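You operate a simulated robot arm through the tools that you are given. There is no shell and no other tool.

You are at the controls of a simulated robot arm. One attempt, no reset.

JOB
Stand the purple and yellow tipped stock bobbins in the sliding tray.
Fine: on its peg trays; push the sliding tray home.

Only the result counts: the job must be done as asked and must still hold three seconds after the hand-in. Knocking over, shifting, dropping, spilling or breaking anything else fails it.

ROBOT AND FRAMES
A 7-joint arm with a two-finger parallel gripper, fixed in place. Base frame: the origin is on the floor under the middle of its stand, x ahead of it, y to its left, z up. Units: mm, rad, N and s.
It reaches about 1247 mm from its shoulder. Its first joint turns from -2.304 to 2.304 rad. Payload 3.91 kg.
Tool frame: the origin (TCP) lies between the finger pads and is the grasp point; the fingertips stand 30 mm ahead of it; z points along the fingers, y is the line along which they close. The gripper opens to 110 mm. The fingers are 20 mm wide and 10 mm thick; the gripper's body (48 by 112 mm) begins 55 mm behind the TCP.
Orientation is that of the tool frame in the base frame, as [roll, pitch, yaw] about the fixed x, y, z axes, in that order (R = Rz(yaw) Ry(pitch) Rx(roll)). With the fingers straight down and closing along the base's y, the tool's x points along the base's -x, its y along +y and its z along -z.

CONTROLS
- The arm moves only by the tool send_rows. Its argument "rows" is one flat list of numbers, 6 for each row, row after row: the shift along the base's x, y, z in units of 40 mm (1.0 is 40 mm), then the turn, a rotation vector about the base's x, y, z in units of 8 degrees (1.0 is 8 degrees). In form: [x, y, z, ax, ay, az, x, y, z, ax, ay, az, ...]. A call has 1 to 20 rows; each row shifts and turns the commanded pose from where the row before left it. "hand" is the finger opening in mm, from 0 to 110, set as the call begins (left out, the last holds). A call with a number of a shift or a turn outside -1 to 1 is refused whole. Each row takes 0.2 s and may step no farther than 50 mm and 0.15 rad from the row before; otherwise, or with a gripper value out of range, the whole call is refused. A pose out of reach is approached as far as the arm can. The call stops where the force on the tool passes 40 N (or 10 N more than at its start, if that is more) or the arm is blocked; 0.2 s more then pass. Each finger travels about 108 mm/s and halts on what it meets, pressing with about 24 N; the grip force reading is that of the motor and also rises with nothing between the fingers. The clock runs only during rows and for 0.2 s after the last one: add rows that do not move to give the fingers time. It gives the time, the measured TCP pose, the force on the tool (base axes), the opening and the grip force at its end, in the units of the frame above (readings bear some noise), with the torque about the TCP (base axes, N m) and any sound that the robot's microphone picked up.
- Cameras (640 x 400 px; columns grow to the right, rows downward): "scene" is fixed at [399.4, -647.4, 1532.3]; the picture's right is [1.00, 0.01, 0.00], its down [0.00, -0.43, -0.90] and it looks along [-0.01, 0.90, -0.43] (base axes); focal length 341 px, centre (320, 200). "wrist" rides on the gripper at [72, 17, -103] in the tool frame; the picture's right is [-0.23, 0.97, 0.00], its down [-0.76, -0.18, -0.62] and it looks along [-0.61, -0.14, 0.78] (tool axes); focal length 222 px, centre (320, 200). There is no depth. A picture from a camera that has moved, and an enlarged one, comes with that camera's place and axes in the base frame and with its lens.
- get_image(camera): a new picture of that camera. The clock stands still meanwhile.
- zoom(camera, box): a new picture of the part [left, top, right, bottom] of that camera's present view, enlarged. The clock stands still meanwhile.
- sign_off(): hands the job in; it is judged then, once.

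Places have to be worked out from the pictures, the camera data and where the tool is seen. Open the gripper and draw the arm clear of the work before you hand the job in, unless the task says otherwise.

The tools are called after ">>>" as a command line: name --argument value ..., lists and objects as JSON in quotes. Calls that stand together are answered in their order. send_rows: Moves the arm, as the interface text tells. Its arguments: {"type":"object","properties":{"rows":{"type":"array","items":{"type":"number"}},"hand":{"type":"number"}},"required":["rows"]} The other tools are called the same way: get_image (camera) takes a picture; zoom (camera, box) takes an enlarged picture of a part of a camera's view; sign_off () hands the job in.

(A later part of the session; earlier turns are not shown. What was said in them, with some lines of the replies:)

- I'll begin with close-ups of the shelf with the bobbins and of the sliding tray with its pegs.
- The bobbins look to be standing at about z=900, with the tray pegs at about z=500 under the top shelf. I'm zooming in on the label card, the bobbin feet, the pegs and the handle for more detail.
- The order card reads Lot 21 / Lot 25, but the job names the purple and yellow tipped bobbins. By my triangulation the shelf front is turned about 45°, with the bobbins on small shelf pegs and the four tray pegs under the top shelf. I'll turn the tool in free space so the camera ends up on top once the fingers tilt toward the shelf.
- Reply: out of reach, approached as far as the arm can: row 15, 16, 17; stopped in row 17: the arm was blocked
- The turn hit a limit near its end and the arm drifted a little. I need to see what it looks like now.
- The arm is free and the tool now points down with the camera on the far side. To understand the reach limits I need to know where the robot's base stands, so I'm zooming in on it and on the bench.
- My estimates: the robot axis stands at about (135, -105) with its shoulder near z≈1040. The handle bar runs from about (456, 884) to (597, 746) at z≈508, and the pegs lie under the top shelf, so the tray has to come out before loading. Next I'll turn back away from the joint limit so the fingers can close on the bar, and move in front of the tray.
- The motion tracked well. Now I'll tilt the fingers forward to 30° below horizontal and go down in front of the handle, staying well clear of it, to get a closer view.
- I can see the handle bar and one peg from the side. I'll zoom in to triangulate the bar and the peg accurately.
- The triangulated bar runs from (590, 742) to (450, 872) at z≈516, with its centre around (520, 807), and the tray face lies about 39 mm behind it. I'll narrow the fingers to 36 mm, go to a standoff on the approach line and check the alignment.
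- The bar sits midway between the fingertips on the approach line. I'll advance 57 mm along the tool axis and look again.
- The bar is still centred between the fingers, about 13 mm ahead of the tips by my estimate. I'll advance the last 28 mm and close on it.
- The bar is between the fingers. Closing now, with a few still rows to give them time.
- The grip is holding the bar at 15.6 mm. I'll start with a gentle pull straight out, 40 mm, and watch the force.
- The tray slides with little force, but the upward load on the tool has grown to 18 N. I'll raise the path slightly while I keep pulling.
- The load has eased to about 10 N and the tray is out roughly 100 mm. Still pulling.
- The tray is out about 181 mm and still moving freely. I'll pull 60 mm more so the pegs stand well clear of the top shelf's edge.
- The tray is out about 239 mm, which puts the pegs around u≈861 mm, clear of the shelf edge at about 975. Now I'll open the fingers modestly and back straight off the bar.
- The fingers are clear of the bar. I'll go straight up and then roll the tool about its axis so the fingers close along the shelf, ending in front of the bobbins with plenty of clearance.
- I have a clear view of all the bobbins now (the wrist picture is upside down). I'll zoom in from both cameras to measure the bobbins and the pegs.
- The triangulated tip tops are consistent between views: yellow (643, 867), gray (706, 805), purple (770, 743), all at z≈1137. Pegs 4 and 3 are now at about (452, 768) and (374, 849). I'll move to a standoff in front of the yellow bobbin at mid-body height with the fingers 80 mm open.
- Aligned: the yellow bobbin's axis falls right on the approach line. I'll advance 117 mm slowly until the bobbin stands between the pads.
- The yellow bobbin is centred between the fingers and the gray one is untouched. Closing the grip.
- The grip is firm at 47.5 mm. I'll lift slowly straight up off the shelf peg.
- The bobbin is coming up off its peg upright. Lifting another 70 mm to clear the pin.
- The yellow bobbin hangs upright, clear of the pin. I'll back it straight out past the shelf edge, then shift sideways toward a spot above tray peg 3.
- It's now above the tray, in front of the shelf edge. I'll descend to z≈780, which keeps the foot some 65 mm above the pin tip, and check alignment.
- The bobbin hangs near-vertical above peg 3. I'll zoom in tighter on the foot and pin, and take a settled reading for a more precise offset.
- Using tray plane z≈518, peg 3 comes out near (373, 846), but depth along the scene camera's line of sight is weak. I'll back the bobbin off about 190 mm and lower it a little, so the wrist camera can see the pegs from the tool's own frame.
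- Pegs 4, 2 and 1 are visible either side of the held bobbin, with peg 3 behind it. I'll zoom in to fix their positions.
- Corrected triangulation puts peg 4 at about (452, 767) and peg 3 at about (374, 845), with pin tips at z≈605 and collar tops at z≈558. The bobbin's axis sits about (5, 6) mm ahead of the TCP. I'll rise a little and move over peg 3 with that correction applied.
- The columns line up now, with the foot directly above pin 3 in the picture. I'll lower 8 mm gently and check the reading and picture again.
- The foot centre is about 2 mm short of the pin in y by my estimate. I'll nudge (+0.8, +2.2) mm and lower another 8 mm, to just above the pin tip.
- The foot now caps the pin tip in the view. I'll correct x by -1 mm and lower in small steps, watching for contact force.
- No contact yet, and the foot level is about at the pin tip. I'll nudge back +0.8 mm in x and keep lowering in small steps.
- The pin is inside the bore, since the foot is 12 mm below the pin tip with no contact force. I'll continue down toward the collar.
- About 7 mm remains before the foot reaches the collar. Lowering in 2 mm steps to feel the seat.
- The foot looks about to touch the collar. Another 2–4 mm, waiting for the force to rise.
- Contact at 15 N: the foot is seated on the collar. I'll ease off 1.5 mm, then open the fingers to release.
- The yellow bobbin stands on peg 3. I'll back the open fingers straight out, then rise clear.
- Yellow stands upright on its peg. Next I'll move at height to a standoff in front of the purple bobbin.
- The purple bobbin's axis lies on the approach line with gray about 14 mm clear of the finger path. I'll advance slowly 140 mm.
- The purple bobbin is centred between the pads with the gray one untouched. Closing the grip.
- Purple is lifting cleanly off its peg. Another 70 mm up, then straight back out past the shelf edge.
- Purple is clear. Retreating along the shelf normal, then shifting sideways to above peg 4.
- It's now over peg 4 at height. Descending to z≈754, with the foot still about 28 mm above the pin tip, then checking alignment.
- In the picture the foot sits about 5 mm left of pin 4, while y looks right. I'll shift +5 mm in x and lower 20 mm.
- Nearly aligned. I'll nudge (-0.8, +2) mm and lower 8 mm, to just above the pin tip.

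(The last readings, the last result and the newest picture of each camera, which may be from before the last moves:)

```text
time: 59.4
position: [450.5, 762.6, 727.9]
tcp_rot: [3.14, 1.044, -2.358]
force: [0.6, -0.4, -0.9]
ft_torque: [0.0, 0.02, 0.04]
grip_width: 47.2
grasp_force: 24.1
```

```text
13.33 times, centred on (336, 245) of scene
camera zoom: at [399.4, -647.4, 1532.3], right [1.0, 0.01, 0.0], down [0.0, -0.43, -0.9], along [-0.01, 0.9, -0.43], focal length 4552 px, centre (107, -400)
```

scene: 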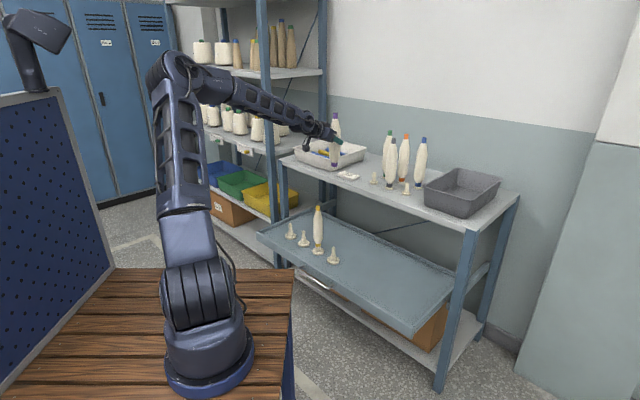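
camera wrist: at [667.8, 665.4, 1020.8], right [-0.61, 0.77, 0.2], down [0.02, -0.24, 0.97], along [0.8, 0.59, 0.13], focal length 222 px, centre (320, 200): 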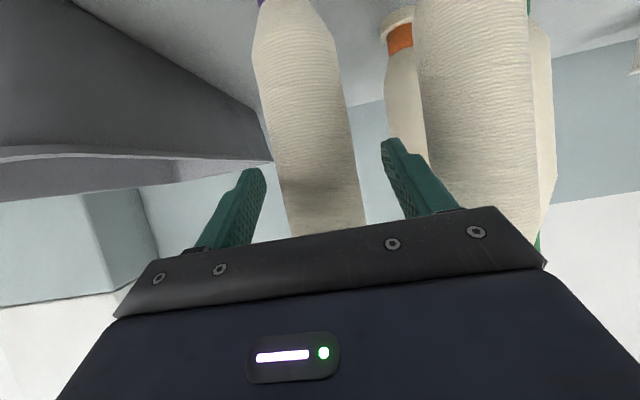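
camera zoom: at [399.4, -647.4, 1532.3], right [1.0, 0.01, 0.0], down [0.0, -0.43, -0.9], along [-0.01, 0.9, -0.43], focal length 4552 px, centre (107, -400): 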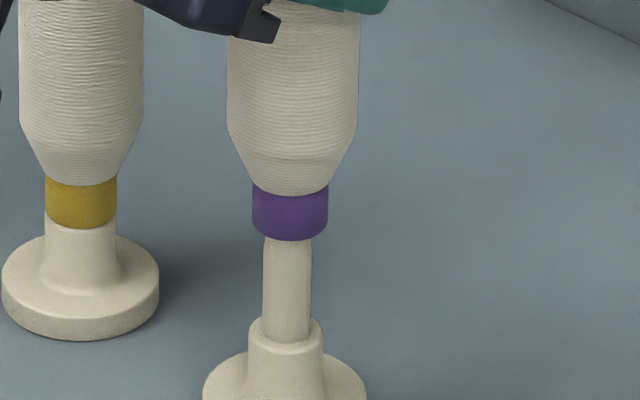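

A further 1 mm left is needed, so I'll apply that and lower in small steps past the pin tip.

>>> send_rows --rows '[-0.03, 0.01, 0, 0, 0, 0, 0, 0, -0.1, 0, 0, 0, 0, 0, -0.1, 0, 0, 0, 0, 0, 0, 0, 0, 0]'

>>> zoom --camera "scene" --box '[312, 230, 360, 260]'

```text
time: 60.4
position: [449.1, 763.4, 720.1]
tcp_rot: [-3.141, 1.044, -2.358]
force: [-0.5, 0.0, -1.1]
ft_torque: [0.03, -0.01, 0.0]
grip_width: 47.5
grasp_force: 24.6
```

```text
13.33 times, centred on (336, 245) of scene
camera zoom: at [399.4, -647.4, 1532.3], right [1.0, 0.01, 0.0], down [0.0, -0.43, -0.9], along [-0.01, 0.9, -0.43], focal length 4552 px, centre (107, -400)
```

zoom: 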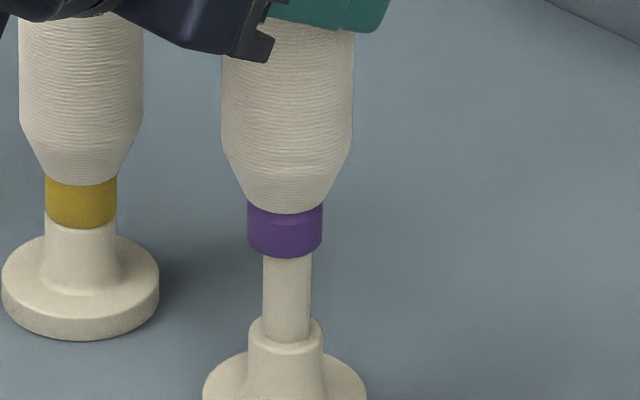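

No contact force with the foot about 6 mm below the pin tip, so the pin has entered. I'll nudge +0.6 mm and continue down.

>>> send_rows --rows '[0.015, 0, -0.1, 0, 0, 0, 0, 0, -0.15, 0, 0, 0, 0, 0, -0.2, 0, 0, 0, 0, 0, -0.2, 0, 0, 0, 0, 0, 0, 0, 0, 0]'

>>> zoom --camera "scene" --box '[312, 230, 360, 260]'

```text
time: 61.6
position: [451.8, 763.3, 694.6]
tcp_rot: [-3.14, 1.042, -2.357]
force: [-0.2, -0.2, -1.9]
ft_torque: [-0.02, 0.01, 0.03]
grip_width: 47.1
grasp_force: 23.9
```

```text
13.33 times, centred on (336, 245) of scene
camera zoom: at [399.4, -647.4, 1532.3], right [1.0, 0.01, 0.0], down [0.0, -0.43, -0.9], along [-0.01, 0.9, -0.43], focal length 4552 px, centre (107, -400)
```

zoom: 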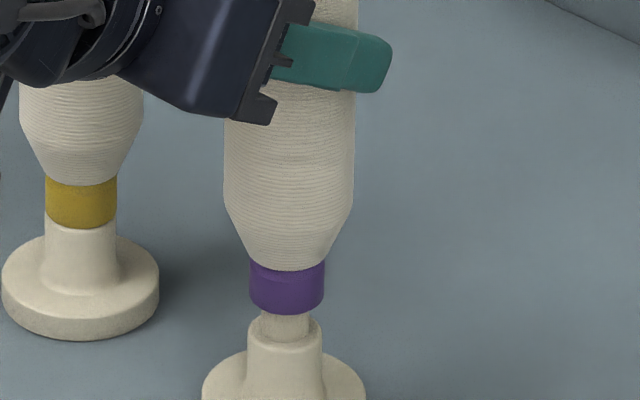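

Sliding on nicely. About 13 mm to go: 8 mm now, then fine steps until I feel the seat.

>>> send_rows --rows '[0, 0, -0.1, 0, 0, 0, 0, 0, -0.1, 0, 0, 0, 0, 0, -0.05, 0, 0, 0, 0, 0, 0, 0, 0, 0]'

>>> send_rows --rows '[0, 0, -0.05, 0, 0, 0, 0, 0, 0, 0, 0, 0]'

>>> zoom --camera "scene" --box '[312, 238, 360, 268]'

```text
time: 62.6
position: [450.4, 765.3, 684.2]
tcp_rot: [-3.14, 1.044, -2.359]
force: [0.0, -0.4, -1.7]
ft_torque: [0.0, 0.0, -0.01]
grip_width: 47.3
grasp_force: 24.1
```

```text
time: 63.2
position: [451.8, 764.6, 682.9]
tcp_rot: [-3.141, 1.043, -2.359]
force: [0.0, -1.2, -0.9]
ft_torque: [0.0, 0.04, 0.03]
grip_width: 47.2
grasp_force: 24.0
```

```text
13.33 times, centred on (336, 253) of scene
camera zoom: at [399.4, -647.4, 1532.3], right [1.0, 0.01, 0.0], down [0.0, -0.43, -0.9], along [-0.01, 0.9, -0.43], focal length 4552 px, centre (107, -507)
```

zoom: 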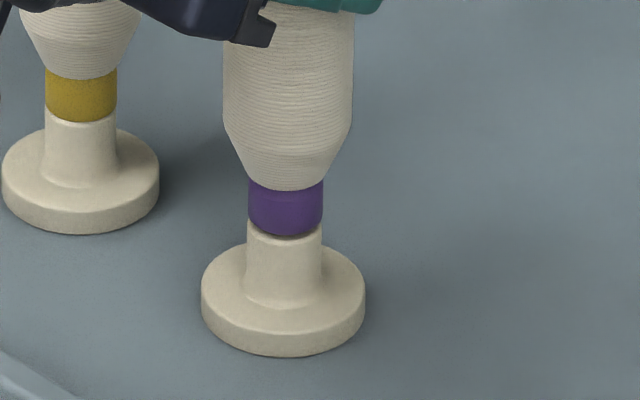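

The foot is about to meet the collar. A couple more millimetres, watching for the seat force.

>>> send_rows --rows '[0, 0, -0.04, 0, 0, 0, 0, 0, 0, 0, 0, 0]'

>>> send_rows --rows '[0, 0, -0.03, 0, 0, 0, 0, 0, 0, 0, 0, 0]'

>>> zoom --camera "scene" --box '[312, 238, 360, 268]'

```text
time: 63.8
position: [451.4, 764.0, 682.4]
tcp_rot: [3.141, 1.044, -2.358]
force: [0.5, 0.2, -1.9]
ft_torque: [-0.02, 0.0, 0.02]
grip_width: 47.3
grasp_force: 24.3
```

```text
time: 64.4
position: [450.8, 764.5, 680.7]
tcp_rot: [3.141, 1.044, -2.358]
force: [1.2, -0.1, 8.7]
ft_torque: [-0.08, -0.14, -0.01]
grip_width: 47.4
grasp_force: 24.0
```

```text
13.33 times, centred on (336, 253) of scene
camera zoom: at [399.4, -647.4, 1532.3], right [1.0, 0.01, 0.0], down [0.0, -0.43, -0.9], along [-0.01, 0.9, -0.43], focal length 4552 px, centre (107, -507)
```

zoom: 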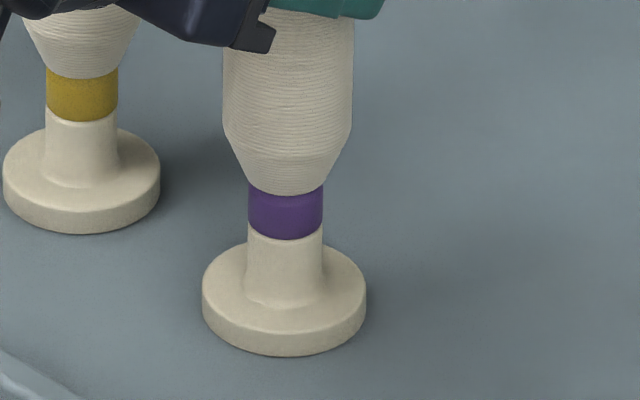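

Seated with about 9 N on the collar. Opening the fingers to release purple, then checking.

>>> send_rows --rows '[0, 0, 0, 0, 0, 0, 0, 0, 0, 0, 0, 0, 0, 0, 0, 0, 0, 0]' --hand 80

>>> zoom --camera "scene" --box '[280, 190, 376, 265]'

>>> get_image --camera "wrist"

```text
time: 65.2
position: [451.4, 763.0, 678.1]
tcp_rot: [-3.14, 1.043, -2.358]
force: [0.0, 0.3, 0.8]
ft_torque: [0.0, -0.01, -0.01]
grip_width: 80.0
grasp_force: 0.1
```

```text
5.33 times, centred on (328, 228) of scene
camera zoom: at [399.4, -647.4, 1532.3], right [1.0, 0.01, 0.0], down [0.0, -0.43, -0.9], along [-0.01, 0.9, -0.43], focal length 1821 px, centre (277, 53)
```

zoom: 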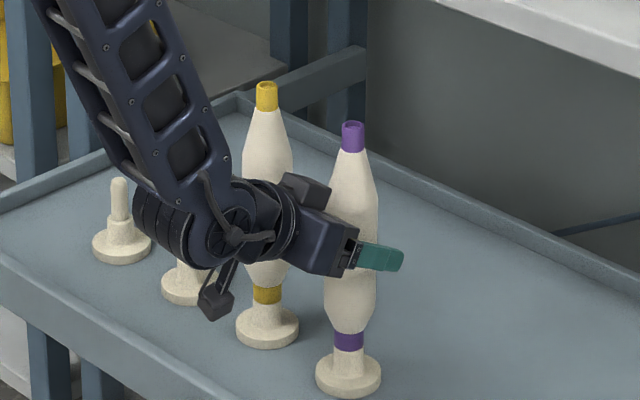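

```text
taken
camera wrist: at [348.5, 687.0, 670.1], right [-0.61, 0.77, 0.2], down [0.02, -0.24, 0.97], along [0.8, 0.59, 0.13], focal length 222 px, centre (320, 200)
```

wrist: 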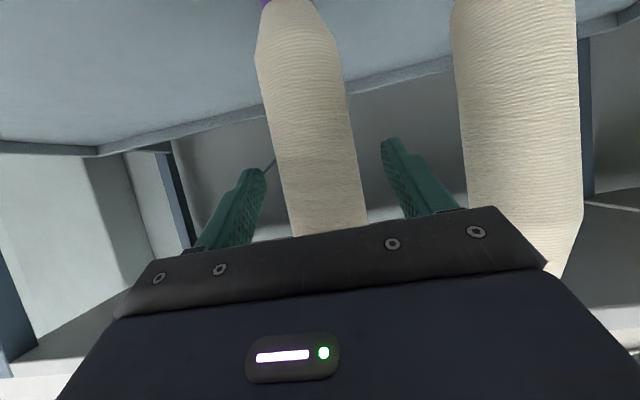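

Purple stands on peg 4, vertical in the picture. I'll back the open fingers straight out and look at both bobbins.

>>> send_rows --rows '[-0.4, -0.4, 0, 0, 0, 0, -0.645, -0.645, 0, 0, 0, 0, -0.645, -0.645, 0, 0, 0, 0, -0.645, -0.645, 0, 0, 0, 0, -0.645, -0.645, 0, 0, 0, 0, -0.645, -0.645, 0, 0, 0, 0, -0.245, -0.245, 0, 0, 0, 0]'

>>> get_image --camera "scene"

>>> zoom --camera "scene" --box '[280, 195, 376, 270]'

>>> get_image --camera "wrist"

```text
time: 66.8
position: [294.4, 609.0, 679.4]
tcp_rot: [-3.141, 1.044, -2.358]
force: [-0.7, 0.5, -0.3]
ft_torque: [-0.01, -0.01, 0.01]
grip_width: 79.9
grasp_force: 0.0
```

```text
taken
```

scene: 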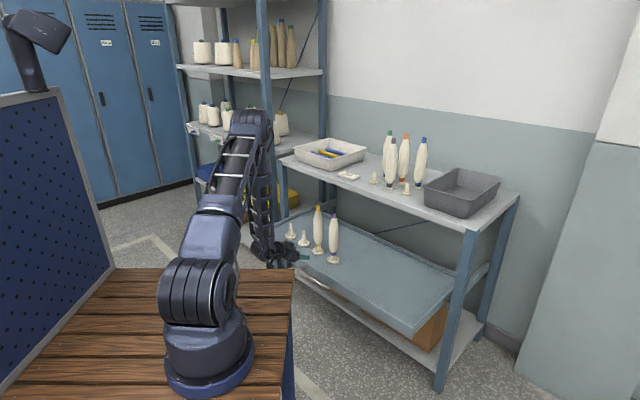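

```text
5.33 times, centred on (328, 232) of scene
camera zoom: at [399.4, -647.4, 1532.3], right [1.0, 0.01, 0.0], down [0.0, -0.43, -0.9], along [-0.01, 0.9, -0.43], focal length 1821 px, centre (277, 27)
```

zoom: 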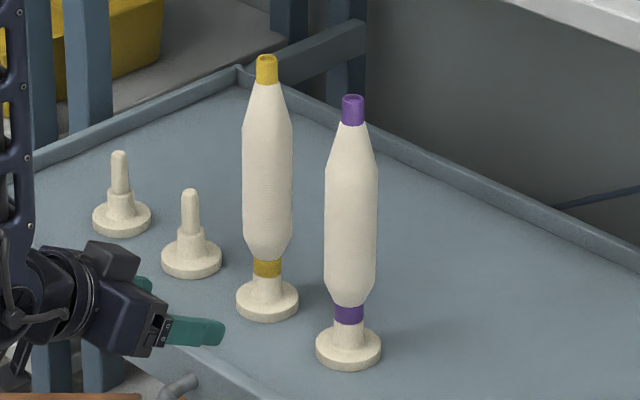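

```text
taken
camera wrist: at [193.4, 532.3, 669.7], right [-0.61, 0.77, 0.2], down [0.02, -0.24, 0.97], along [0.79, 0.59, 0.13], focal length 222 px, centre (320, 200)
```

wrist: 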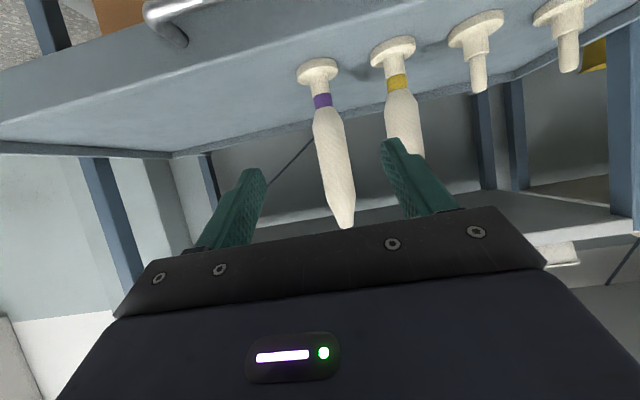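

Both bobbins stand upright on pegs 3 and 4. Now I'll roll the tool back so the fingers can grip the handle bar, narrowing them to 36 mm.

>>> send_rows --rows '[0.03, -0.03, 0, 0.5741, 0.5741, -0.4688, 0.03, -0.03, 0, 0.5741, 0.5741, -0.4688, 0.03, -0.03, 0, 0.5741, 0.5741, -0.4688, 0.03, -0.03, 0, 0.5741, 0.5741, -0.4688, 0.03, -0.03, 0, 0.5741, 0.5741, -0.4688, 0.03, -0.03, 0, 0.5741, 0.5741, -0.4688, 0.03, -0.03, 0, 0.5741, 0.5741, -0.4688, 0.03, -0.03, 0, 0.5741, 0.5741, -0.4688, 0.03, -0.03, 0, 0.5741, 0.5741, -0.4688, 0.03, -0.03, 0, 0.5741, 0.5741, -0.4688, 0.03, -0.03, 0, 0.5741, 0.5741, -0.4688, 0.03, -0.03, 0, 0.5741, 0.5741, -0.4688]' --hand 36

>>> get_image --camera "wrist"

>>> get_image --camera "scene"

```text
time: 69.4
position: [310.9, 594.5, 679.1]
tcp_rot: [2.096, -0.004, 2.357]
force: [0.3, 0.6, -0.6]
ft_torque: [0.02, 0.01, 0.02]
grip_width: 36.1
grasp_force: 0.1
```

```text
taken
camera wrist: at [201.0, 587.8, 747.6], right [0.51, 0.18, 0.84], down [0.1, -0.98, 0.16], along [0.86, 0.0, -0.52], focal length 222 px, centre (320, 200)
```

wrist: 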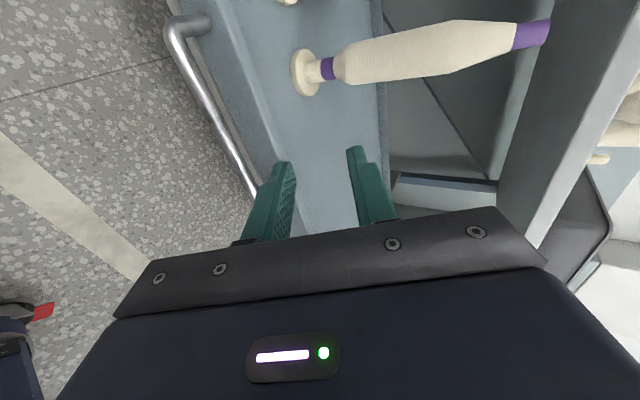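

```text
taken
```

scene: 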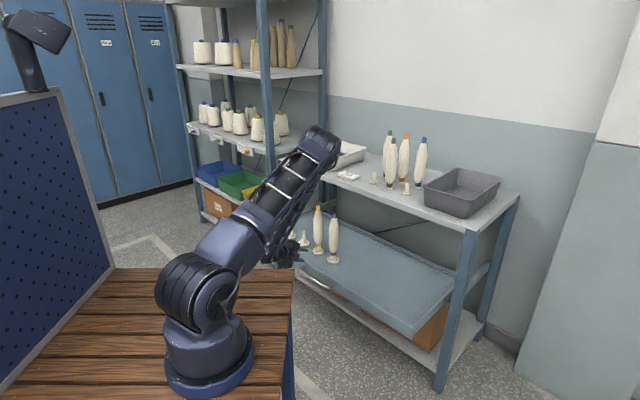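

The pose is good. I'll go down to the approach standoff about 70 mm behind the bar, then check alignment.

>>> send_rows --rows '[-0.094, -0.066, -0.997, 0, 0, 0, -0.094, -0.066, -0.997, 0, 0, 0, -0.094, -0.066, -0.997, 0, 0, 0, 0, 0, 0, 0, 0, 0]'

>>> get_image --camera "wrist"

```text
time: 70.4
position: [298.0, 587.3, 558.5]
tcp_rot: [2.097, -0.005, 2.359]
force: [-0.4, 0.5, 0.1]
ft_torque: [-0.01, 0.01, 0.02]
grip_width: 35.9
grasp_force: 0.0
```

```text
taken
camera wrist: at [188.5, 579.5, 626.6], right [0.51, 0.18, 0.84], down [0.1, -0.98, 0.16], along [0.86, 0.0, -0.52], focal length 222 px, centre (320, 200)
```

wrist: 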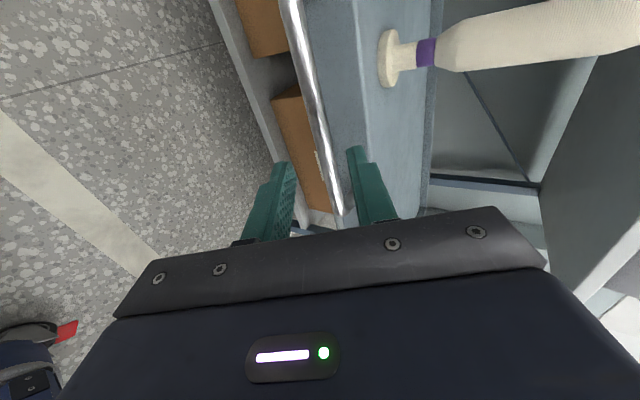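

The bar is again centred on the approach line. I'll advance 71 mm onto it and close.

>>> send_rows --rows '[0.37, 0.3525, -0.283, 0, 0, 0, 0.37, 0.3525, -0.283, 0, 0, 0, 0.37, 0.3525, -0.283, 0, 0, 0, 0, 0, 0, 0, 0, 0]'

>>> get_image --camera "wrist"

```text
time: 71.4
position: [343.2, 627.9, 527.1]
tcp_rot: [2.097, -0.002, 2.359]
force: [-0.5, 0.3, 0.7]
ft_torque: [-0.01, -0.02, 0.01]
grip_width: 35.8
grasp_force: 0.1
```

```text
taken
camera wrist: at [234.4, 621.2, 594.3], right [0.51, 0.18, 0.84], down [0.1, -0.98, 0.16], along [0.86, 0.0, -0.52], focal length 222 px, centre (320, 200)
```

wrist: 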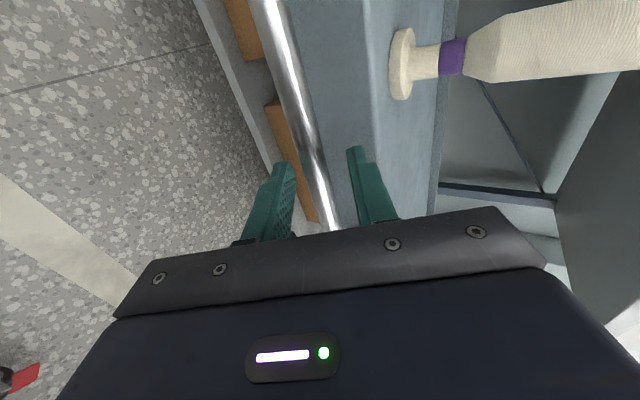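

The bar sits slightly toward the lower finger, so I'll lower 3 mm and close.

>>> send_rows --rows '[0, 0, -0.075, 0, 0, 0, 0, 0, 0, 0, 0, 0]'

>>> send_rows --rows '[0, 0, 0, 0, 0, 0, 0, 0, 0, 0, 0, 0, 0, 0, 0, 0, 0, 0]' --hand 0

>>> get_image --camera "wrist"

```text
time: 72.0
position: [344.6, 628.4, 522.9]
tcp_rot: [2.098, -0.002, 2.358]
force: [-0.6, -0.4, 0.9]
ft_torque: [-0.01, 0.01, 0.04]
grip_width: 36.1
grasp_force: 0.0
```

```text
time: 72.8
position: [344.2, 628.7, 523.0]
tcp_rot: [2.096, -0.001, 2.358]
force: [0.3, 1.2, 8.1]
ft_torque: [-0.1, -0.32, -0.08]
grip_width: 15.5
grasp_force: 45.3
```

```text
taken
camera wrist: at [234.9, 621.2, 591.5], right [0.51, 0.18, 0.84], down [0.1, -0.98, 0.16], along [0.86, 0.0, -0.52], focal length 222 px, centre (320, 200)
```

wrist: 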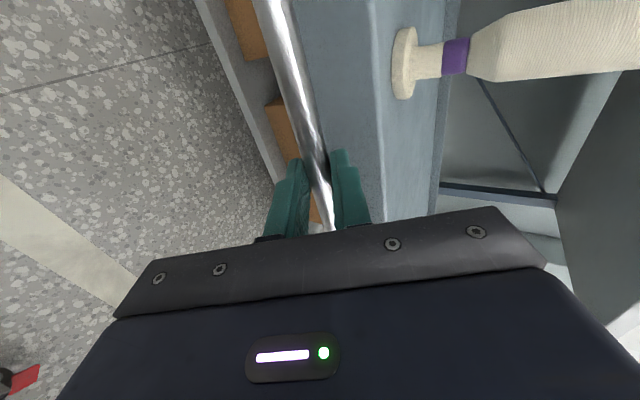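

The bar is gripped. I'll push the tray in gently along the shelf normal, starting slow and watching the force.

>>> send_rows --rows '[0.1, 0.1, 0, 0, 0, 0, 0.2, 0.2, 0, 0, 0, 0, 0.25, 0.25, 0, 0, 0, 0, 0.25, 0.25, 0, 0, 0, 0, 0.2, 0.2, 0, 0, 0, 0]'

>>> zoom --camera "scene" --box '[280, 180, 440, 280]'

```text
time: 74.0
position: [384.2, 669.7, 522.8]
tcp_rot: [2.092, -0.002, 2.356]
force: [15.4, -13.0, 23.2]
ft_torque: [0.27, -0.34, 0.47]
grip_width: 15.8
grasp_force: 44.9
```

```text
4.00 times, centred on (360, 230) of scene
camera zoom: at [399.4, -647.4, 1532.3], right [1.0, 0.01, 0.0], down [0.0, -0.43, -0.9], along [-0.01, 0.9, -0.43], focal length 1366 px, centre (160, 80)
```

zoom: 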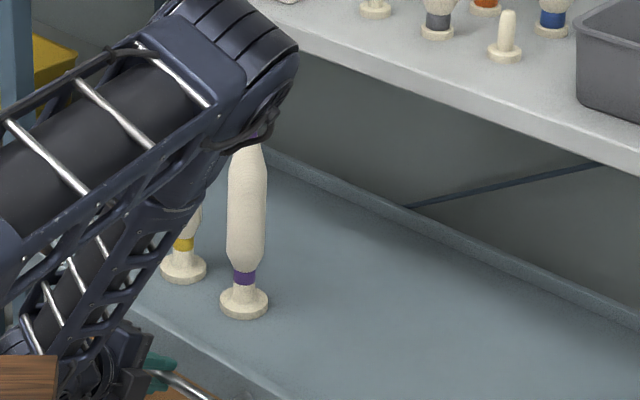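

It's moving freely, but side (about 20 N) and vertical (23 N) loads have built up on the bar. I'll relieve both slightly as I keep pushing.

>>> send_rows --rows '[0.22, 0.16, 0.03, 0, 0, 0, 0.26, 0.24, 0.02, 0, 0, 0, 0.25, 0.24, 0, 0, 0, 0]'

```text
time: 74.8
position: [411.9, 695.6, 522.9]
tcp_rot: [2.099, -0.001, 2.361]
force: [-5.5, 4.2, -7.0]
ft_torque: [-0.21, -0.11, -0.02]
grip_width: 15.5
grasp_force: 45.2
```

The loads have dropped. Continuing.

>>> send_rows --rows '[0.25, 0.25, 0, 0, 0, 0, 0.25, 0.25, 0, 0, 0, 0, 0.25, 0.25, 0, 0, 0, 0, 0.25, 0.25, 0, 0, 0, 0]'

>>> get_image --camera "scene"

>>> get_image --camera "wrist"

```text
time: 75.8
position: [451.2, 735.9, 524.2]
tcp_rot: [2.099, -0.001, 2.36]
force: [-22.0, 20.9, -23.3]
ft_torque: [-0.16, 0.34, 0.53]
grip_width: 15.8
grasp_force: 44.6
```

```text
taken
```

scene: 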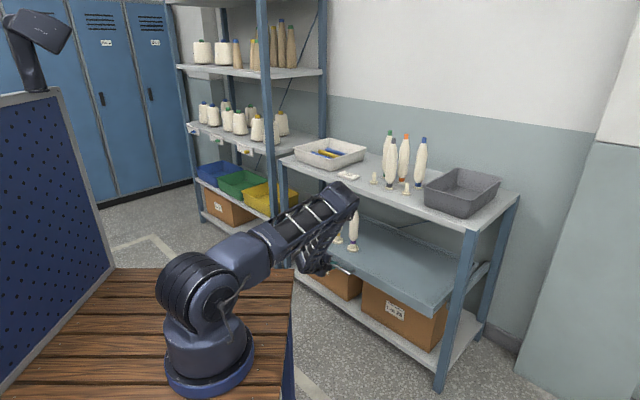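

```text
taken
camera wrist: at [342.1, 728.1, 591.9], right [0.51, 0.19, 0.84], down [0.1, -0.98, 0.16], along [0.86, 0.0, -0.52], focal length 222 px, centre (320, 200)
```

wrist: 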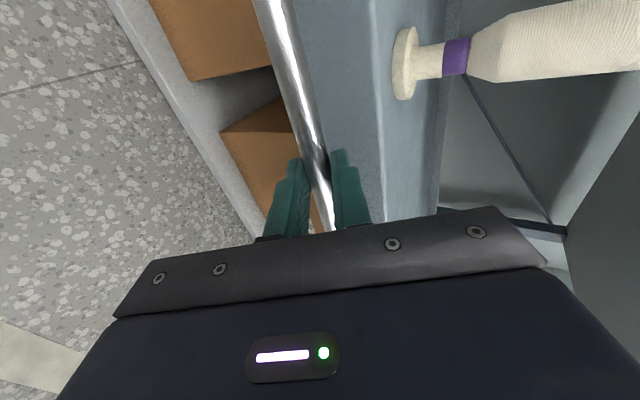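

The tray is still moving but the loads have reversed, about 30 N sideways and 23 N down. I'll compensate a couple of millimetres the other way and continue.

>>> send_rows --rows '[-0.04, 0.04, -0.03, 0, 0, 0, 0, 0, 0, 0, 0, 0]'

```text
time: 76.4
position: [451.4, 735.7, 524.1]
tcp_rot: [2.097, -0.002, 2.359]
force: [-15.0, 13.9, -19.1]
ft_torque: [0.01, 0.49, 1.09]
grip_width: 15.6
grasp_force: 45.1
```

>>> send_rows --rows '[-0.04, 0.04, -0.04, 0, 0, 0, 0.15, 0.15, 0, 0, 0, 0, 0.2, 0.2, 0, 0, 0, 0]'

```text
time: 77.2
position: [467.2, 750.3, 523.5]
tcp_rot: [2.094, 0.0, 2.354]
force: [9.1, -7.1, 4.3]
ft_torque: [-0.59, -0.84, -1.17]
grip_width: 15.9
grasp_force: 45.3
```

Loads are small again, with about 66 mm left to the original position. Continuing slowly.

>>> send_rows --rows '[0.2, 0.19, 0, 0, 0, 0, 0.2, 0.19, 0, 0, 0, 0, 0.2, 0.19, 0, 0, 0, 0]'

```text
time: 78.0
position: [490.9, 773.3, 523.4]
tcp_rot: [2.093, -0.002, 2.355]
force: [21.3, -20.3, 16.9]
ft_torque: [-0.25, -0.74, -0.67]
grip_width: 15.9
grasp_force: 45.1
```

>>> send_rows --rows '[0.05, -0.05, 0.03, 0, 0, 0, 0.15, 0.12, 0, 0, 0, 0, 0.15, 0.14, 0, 0, 0, 0]'

>>> zoom --camera "scene" --box '[280, 180, 520, 330]'

```text
time: 78.8
position: [500.8, 783.9, 523.9]
tcp_rot: [2.097, -0.001, 2.363]
force: [3.6, -4.4, 4.6]
ft_torque: [0.43, 0.31, 1.16]
grip_width: 15.9
grasp_force: 45.1
```

```text
2.67 times, centred on (400, 255) of scene
camera zoom: at [399.4, -647.4, 1532.3], right [1.0, 0.01, 0.0], down [0.0, -0.43, -0.9], along [-0.01, 0.9, -0.43], focal length 910 px, centre (107, 53)
```

zoom: 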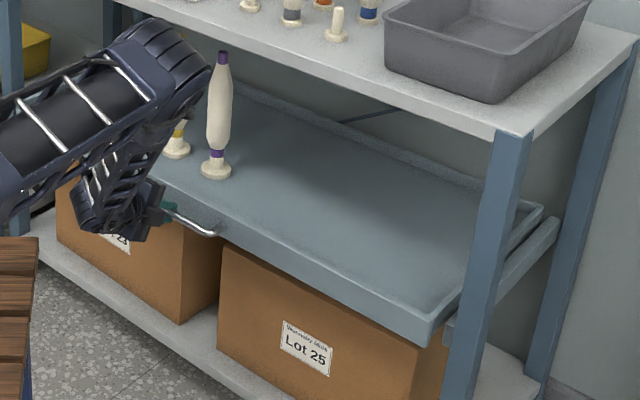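

About 18 mm short of where it started. I'll push on in small steps until I feel the end stop.

>>> send_rows --rows '[0.13, 0.12, 0, 0, 0, 0, 0.13, 0.12, 0, 0, 0, 0, 0.13, 0.12, 0, 0, 0, 0]'

```text
time: 79.6
position: [514.2, 798.3, 524.0]
tcp_rot: [2.1, -0.003, 2.362]
force: [-21.8, 21.2, -4.7]
ft_torque: [-0.08, 0.05, 0.22]
grip_width: 15.6
grasp_force: 45.2
```

It's back at the starting position but with no reaction along the push direction yet, only side load. I'll relieve that and keep pushing a little to find the stop.

>>> send_rows --rows '[-0.05, 0.05, 0, 0, 0, 0, 0, 0, 0, 0, 0, 0]'

>>> send_rows --rows '[0.07, 0.07, 0, 0, 0, 0, 0.07, 0.07, 0, 0, 0, 0, 0, 0, 0, 0, 0, 0]'

>>> zoom --camera "scene" --box '[280, 180, 520, 330]'

```text
time: 80.2
position: [514.5, 798.4, 523.1]
tcp_rot: [2.098, 0.0, 2.359]
force: [-28.2, -6.4, 3.6]
ft_torque: [-0.09, 0.26, 0.59]
grip_width: 15.6
grasp_force: 45.1
```

```text
time: 80.8
position: [518.3, 801.5, 521.1]
tcp_rot: [2.102, 0.0, 2.359]
force: [-3.1, -9.6, 8.9]
ft_torque: [-0.09, -0.11, 0.05]
grip_width: 15.2
grasp_force: 44.8
stopped in row 2: the force on the tool passed its limit at 55 N (the readings are from after the stop); the commanded pose is now the measured one
```

```text
2.67 times, centred on (400, 255) of scene
camera zoom: at [399.4, -647.4, 1532.3], right [1.0, 0.01, 0.0], down [0.0, -0.43, -0.9], along [-0.01, 0.9, -0.43], focal length 910 px, centre (107, 53)
```

zoom: 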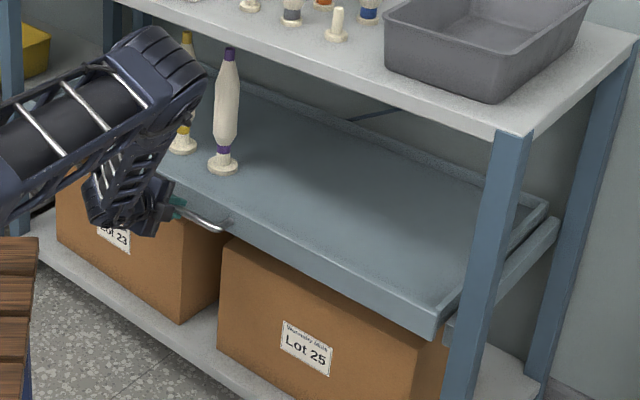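

The push met the end stop at about u≈928–933, matching where the tray began, so it should be home. I'll release the bar gently and back off.

>>> send_rows --rows '[0, 0, 0, 0, 0, 0, 0, 0, 0, 0, 0, 0]' --hand 36

>>> get_image --camera "wrist"

>>> zoom --camera "scene" --box '[300, 200, 380, 270]'

```text
time: 81.3
position: [518.1, 802.1, 520.0]
tcp_rot: [2.101, 0.0, 2.358]
force: [0.5, 0.2, 0.3]
ft_torque: [0.02, 0.02, 0.01]
grip_width: 36.3
grasp_force: 0.1
```

```text
taken
camera wrist: at [409.3, 794.6, 588.7], right [0.51, 0.19, 0.84], down [0.1, -0.98, 0.16], along [0.86, 0.0, -0.52], focal length 222 px, centre (320, 200)
```

wrist: 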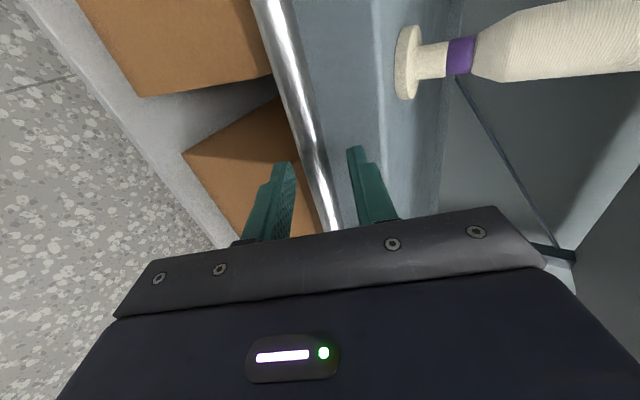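

```text
5.71 times, centred on (340, 235) of scene
camera zoom: at [399.4, -647.4, 1532.3], right [1.0, 0.01, 0.0], down [0.0, -0.43, -0.9], along [-0.01, 0.9, -0.43], focal length 1951 px, centre (206, 0)
```

zoom: 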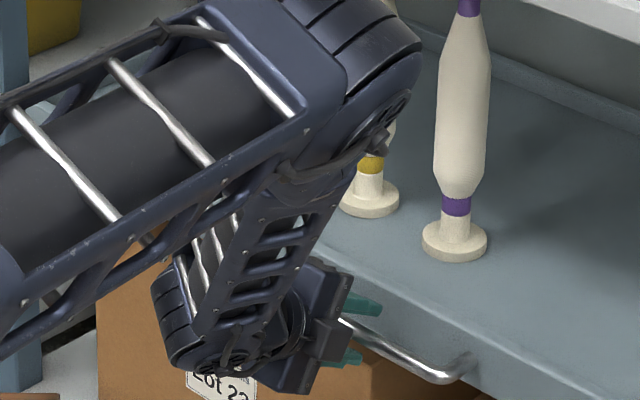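

The tray is back exactly where it started, with the peg 4 disc on the same pixels, and was stopped hard at its end. I'll back the open fingers off the bar along the tool axis.

>>> send_rows --rows '[-0.23, -0.23, 0.1875, 0, 0, 0, -0.3, -0.3, 0.245, 0, 0, 0, -0.45, -0.45, 0.3674, 0, 0, 0, -0.5, -0.5, 0.408, 0, 0, 0, -0.5, -0.5, 0.408, 0, 0, 0]'

>>> get_image --camera "wrist"

>>> get_image --camera "scene"

```text
time: 82.5
position: [439.9, 721.4, 582.7]
tcp_rot: [2.101, 0.0, 2.356]
force: [-0.1, 0.8, -0.7]
ft_torque: [-0.02, 0.01, -0.03]
grip_width: 36.0
grasp_force: 0.1
```

```text
taken
camera wrist: at [330.5, 714.6, 651.8], right [0.51, 0.19, 0.84], down [0.1, -0.98, 0.16], along [0.86, 0.0, -0.52], focal length 222 px, centre (320, 200)
```

wrist: 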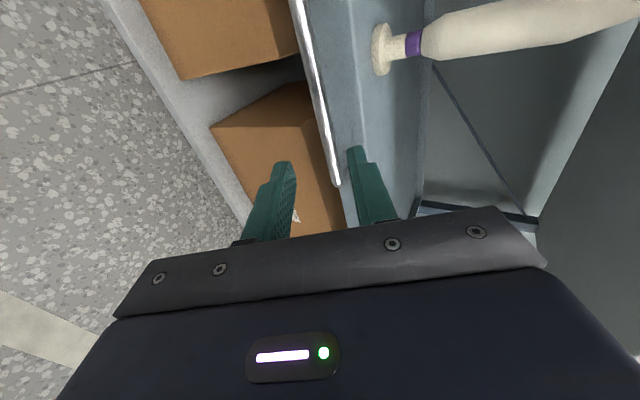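

```text
taken
```

scene: 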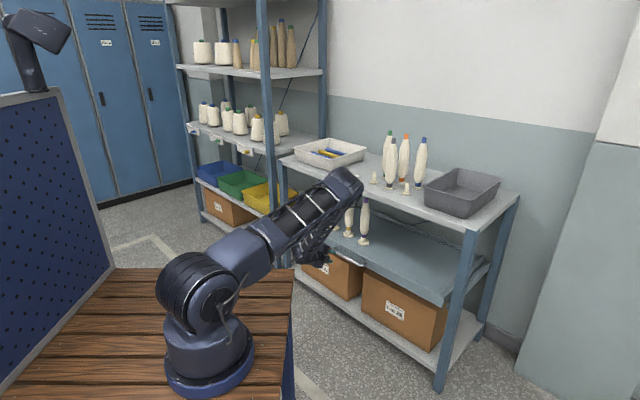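

Clear of the handle. I'll draw the arm well back and up so the whole shelf is visible for a final check.

>>> send_rows --rows '[-0.7, -0.7, 0, 0, 0, 0, -0.7, -0.7, 0, 0, 0, 0, -0.7, -0.7, 0, 0, 0, 0, -0.7, -0.7, 0, 0, 0, 0, 0, 0, 1, 0, 0, 0, 0, 0, 1, 0, 0, 0, 0, 0, 1, 0, 0, 0, 0, 0, 1, 0, 0, 0, 0, 0, 1, 0, 0, 0, 0, 0, 1, 0, 0, 0, 0, 0, 1, 0, 0, 0, 0, 0, 1, 0, 0, 0, 0, 0, 1, 0, 0, 0, 0, 0, 1, 0, 0, 0, 0, 0, 1, 0, 0, 0, 0, 0, 1, 0, 0, 0]'

>>> get_image --camera "scene"

>>> zoom --camera "scene" --box '[300, 200, 380, 270]'

>>> zoom --camera "scene" --box '[280, 180, 500, 318]'

>>> zoom --camera "scene" --box '[340, 110, 520, 222]'

```text
time: 86.0
position: [329.0, 612.7, 1063.6]
tcp_rot: [2.103, -0.001, 2.357]
force: [0.9, 1.1, -1.6]
ft_torque: [-0.03, 0.0, 0.0]
grip_width: 35.8
grasp_force: 0.0
```

```text
taken
```

scene: 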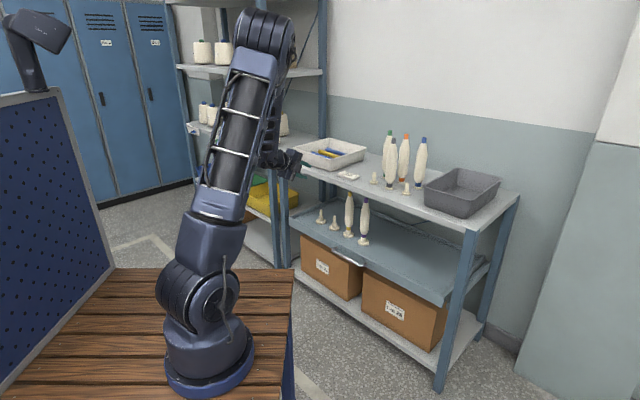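

```text
5.71 times, centred on (340, 235) of scene
camera zoom: at [399.4, -647.4, 1532.3], right [1.0, 0.01, 0.0], down [0.0, -0.43, -0.9], along [-0.01, 0.9, -0.43], focal length 1951 px, centre (206, 0)
```

zoom: 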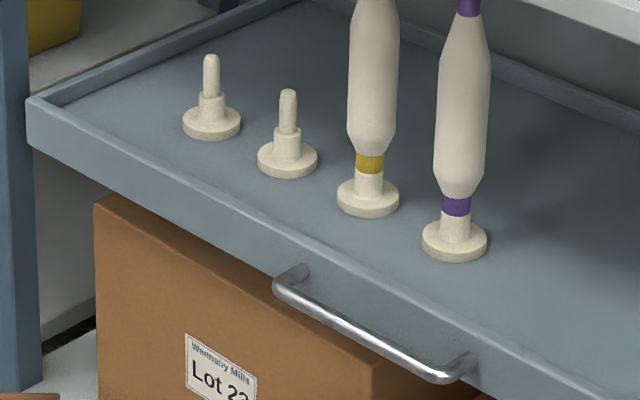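

```text
2.90 times, centred on (390, 249) of scene
camera zoom: at [399.4, -647.4, 1532.3], right [1.0, 0.01, 0.0], down [0.0, -0.43, -0.9], along [-0.01, 0.9, -0.43], focal length 990 px, centre (117, 58)
```

zoom: 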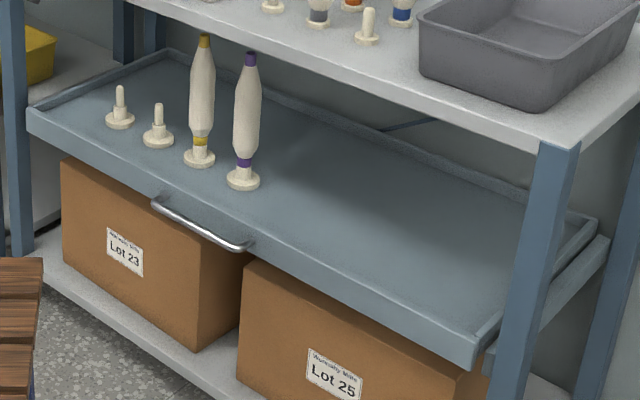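

```text
3.56 times, centred on (430, 166) of scene
camera zoom: at [399.4, -647.4, 1532.3], right [1.0, 0.01, 0.0], down [0.0, -0.43, -0.9], along [-0.01, 0.9, -0.43], focal length 1214 px, centre (-71, 321)
```

zoom: 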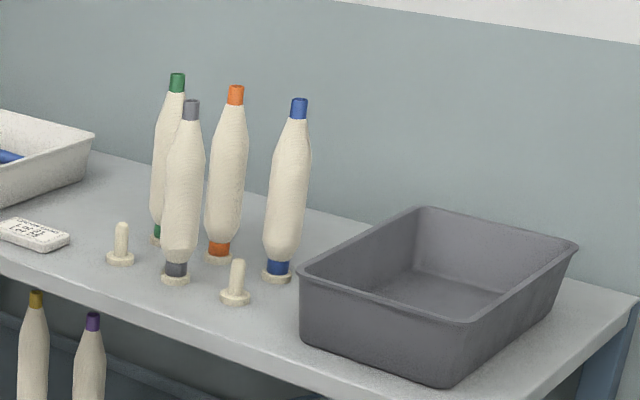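

The final check is good. Yellow and purple stand on tray pegs 3 and 4, the tray is back in its closed position, and the other bobbins, trays and card are where they were. I'll open the gripper fully while drawn back, then hand in.

>>> send_rows --rows '[-0.3, -0.3, 0, 0, 0, 0, -0.3, -0.3, 0, 0, 0, 0, 0, 0, 0, 0, 0, 0, 0, 0, 0, 0, 0, 0]' --hand 110

>>> zoom --camera "scene" --box '[280, 110, 520, 318]'

```text
time: 87.0
position: [304.8, 588.3, 1064.3]
tcp_rot: [2.102, 0.0, 2.359]
force: [-0.2, -0.2, 0.4]
ft_torque: [0.03, 0.04, -0.01]
grip_width: 110.2
grasp_force: 0.0
```

```text
1.92 times, centred on (400, 214) of scene
camera zoom: at [399.4, -647.4, 1532.3], right [1.0, 0.01, 0.0], down [0.0, -0.43, -0.9], along [-0.01, 0.9, -0.43], focal length 656 px, centre (166, 173)
```

zoom: 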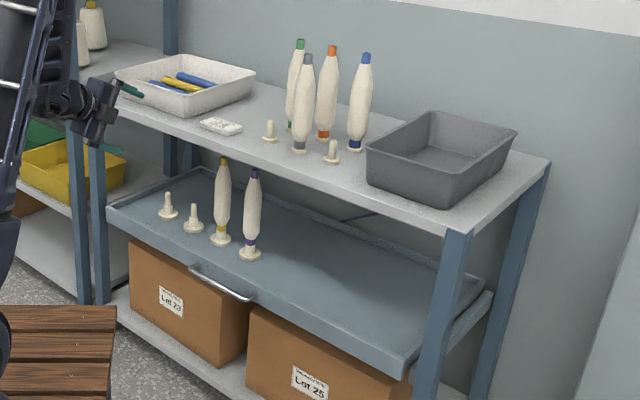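

Everything is stable and the gripper is open and clear of the shelf. Handing the job in.

>>> sign_off

```text
The job is handed in.
```

The yellow and purple tipped bobbins now stand upright on two of the sliding tray's four pegs, and the tray is pushed home. I've handed the job in, but I haven't seen the judging result.

- **Bobbins:** I had to pull the tray out about 240 mm to reach the pegs. I lifted each bobbin straight off its shelf peg and lowered it until it seated on its tray peg.
- **Tray:** I pushed it back by the handle until it hit the end stop. In the last pictures it sits exactly where it started.
- **Everything else:** in the final pictures the other four bobbins, the white and gray bins, the order card and the boxes are where they were. The gripper is open and the arm is drawn clear of the shelf.

The order card on the shelf reads "Lot 21 / Lot 25". I went by the tip colours in your instruction and did not use the card.
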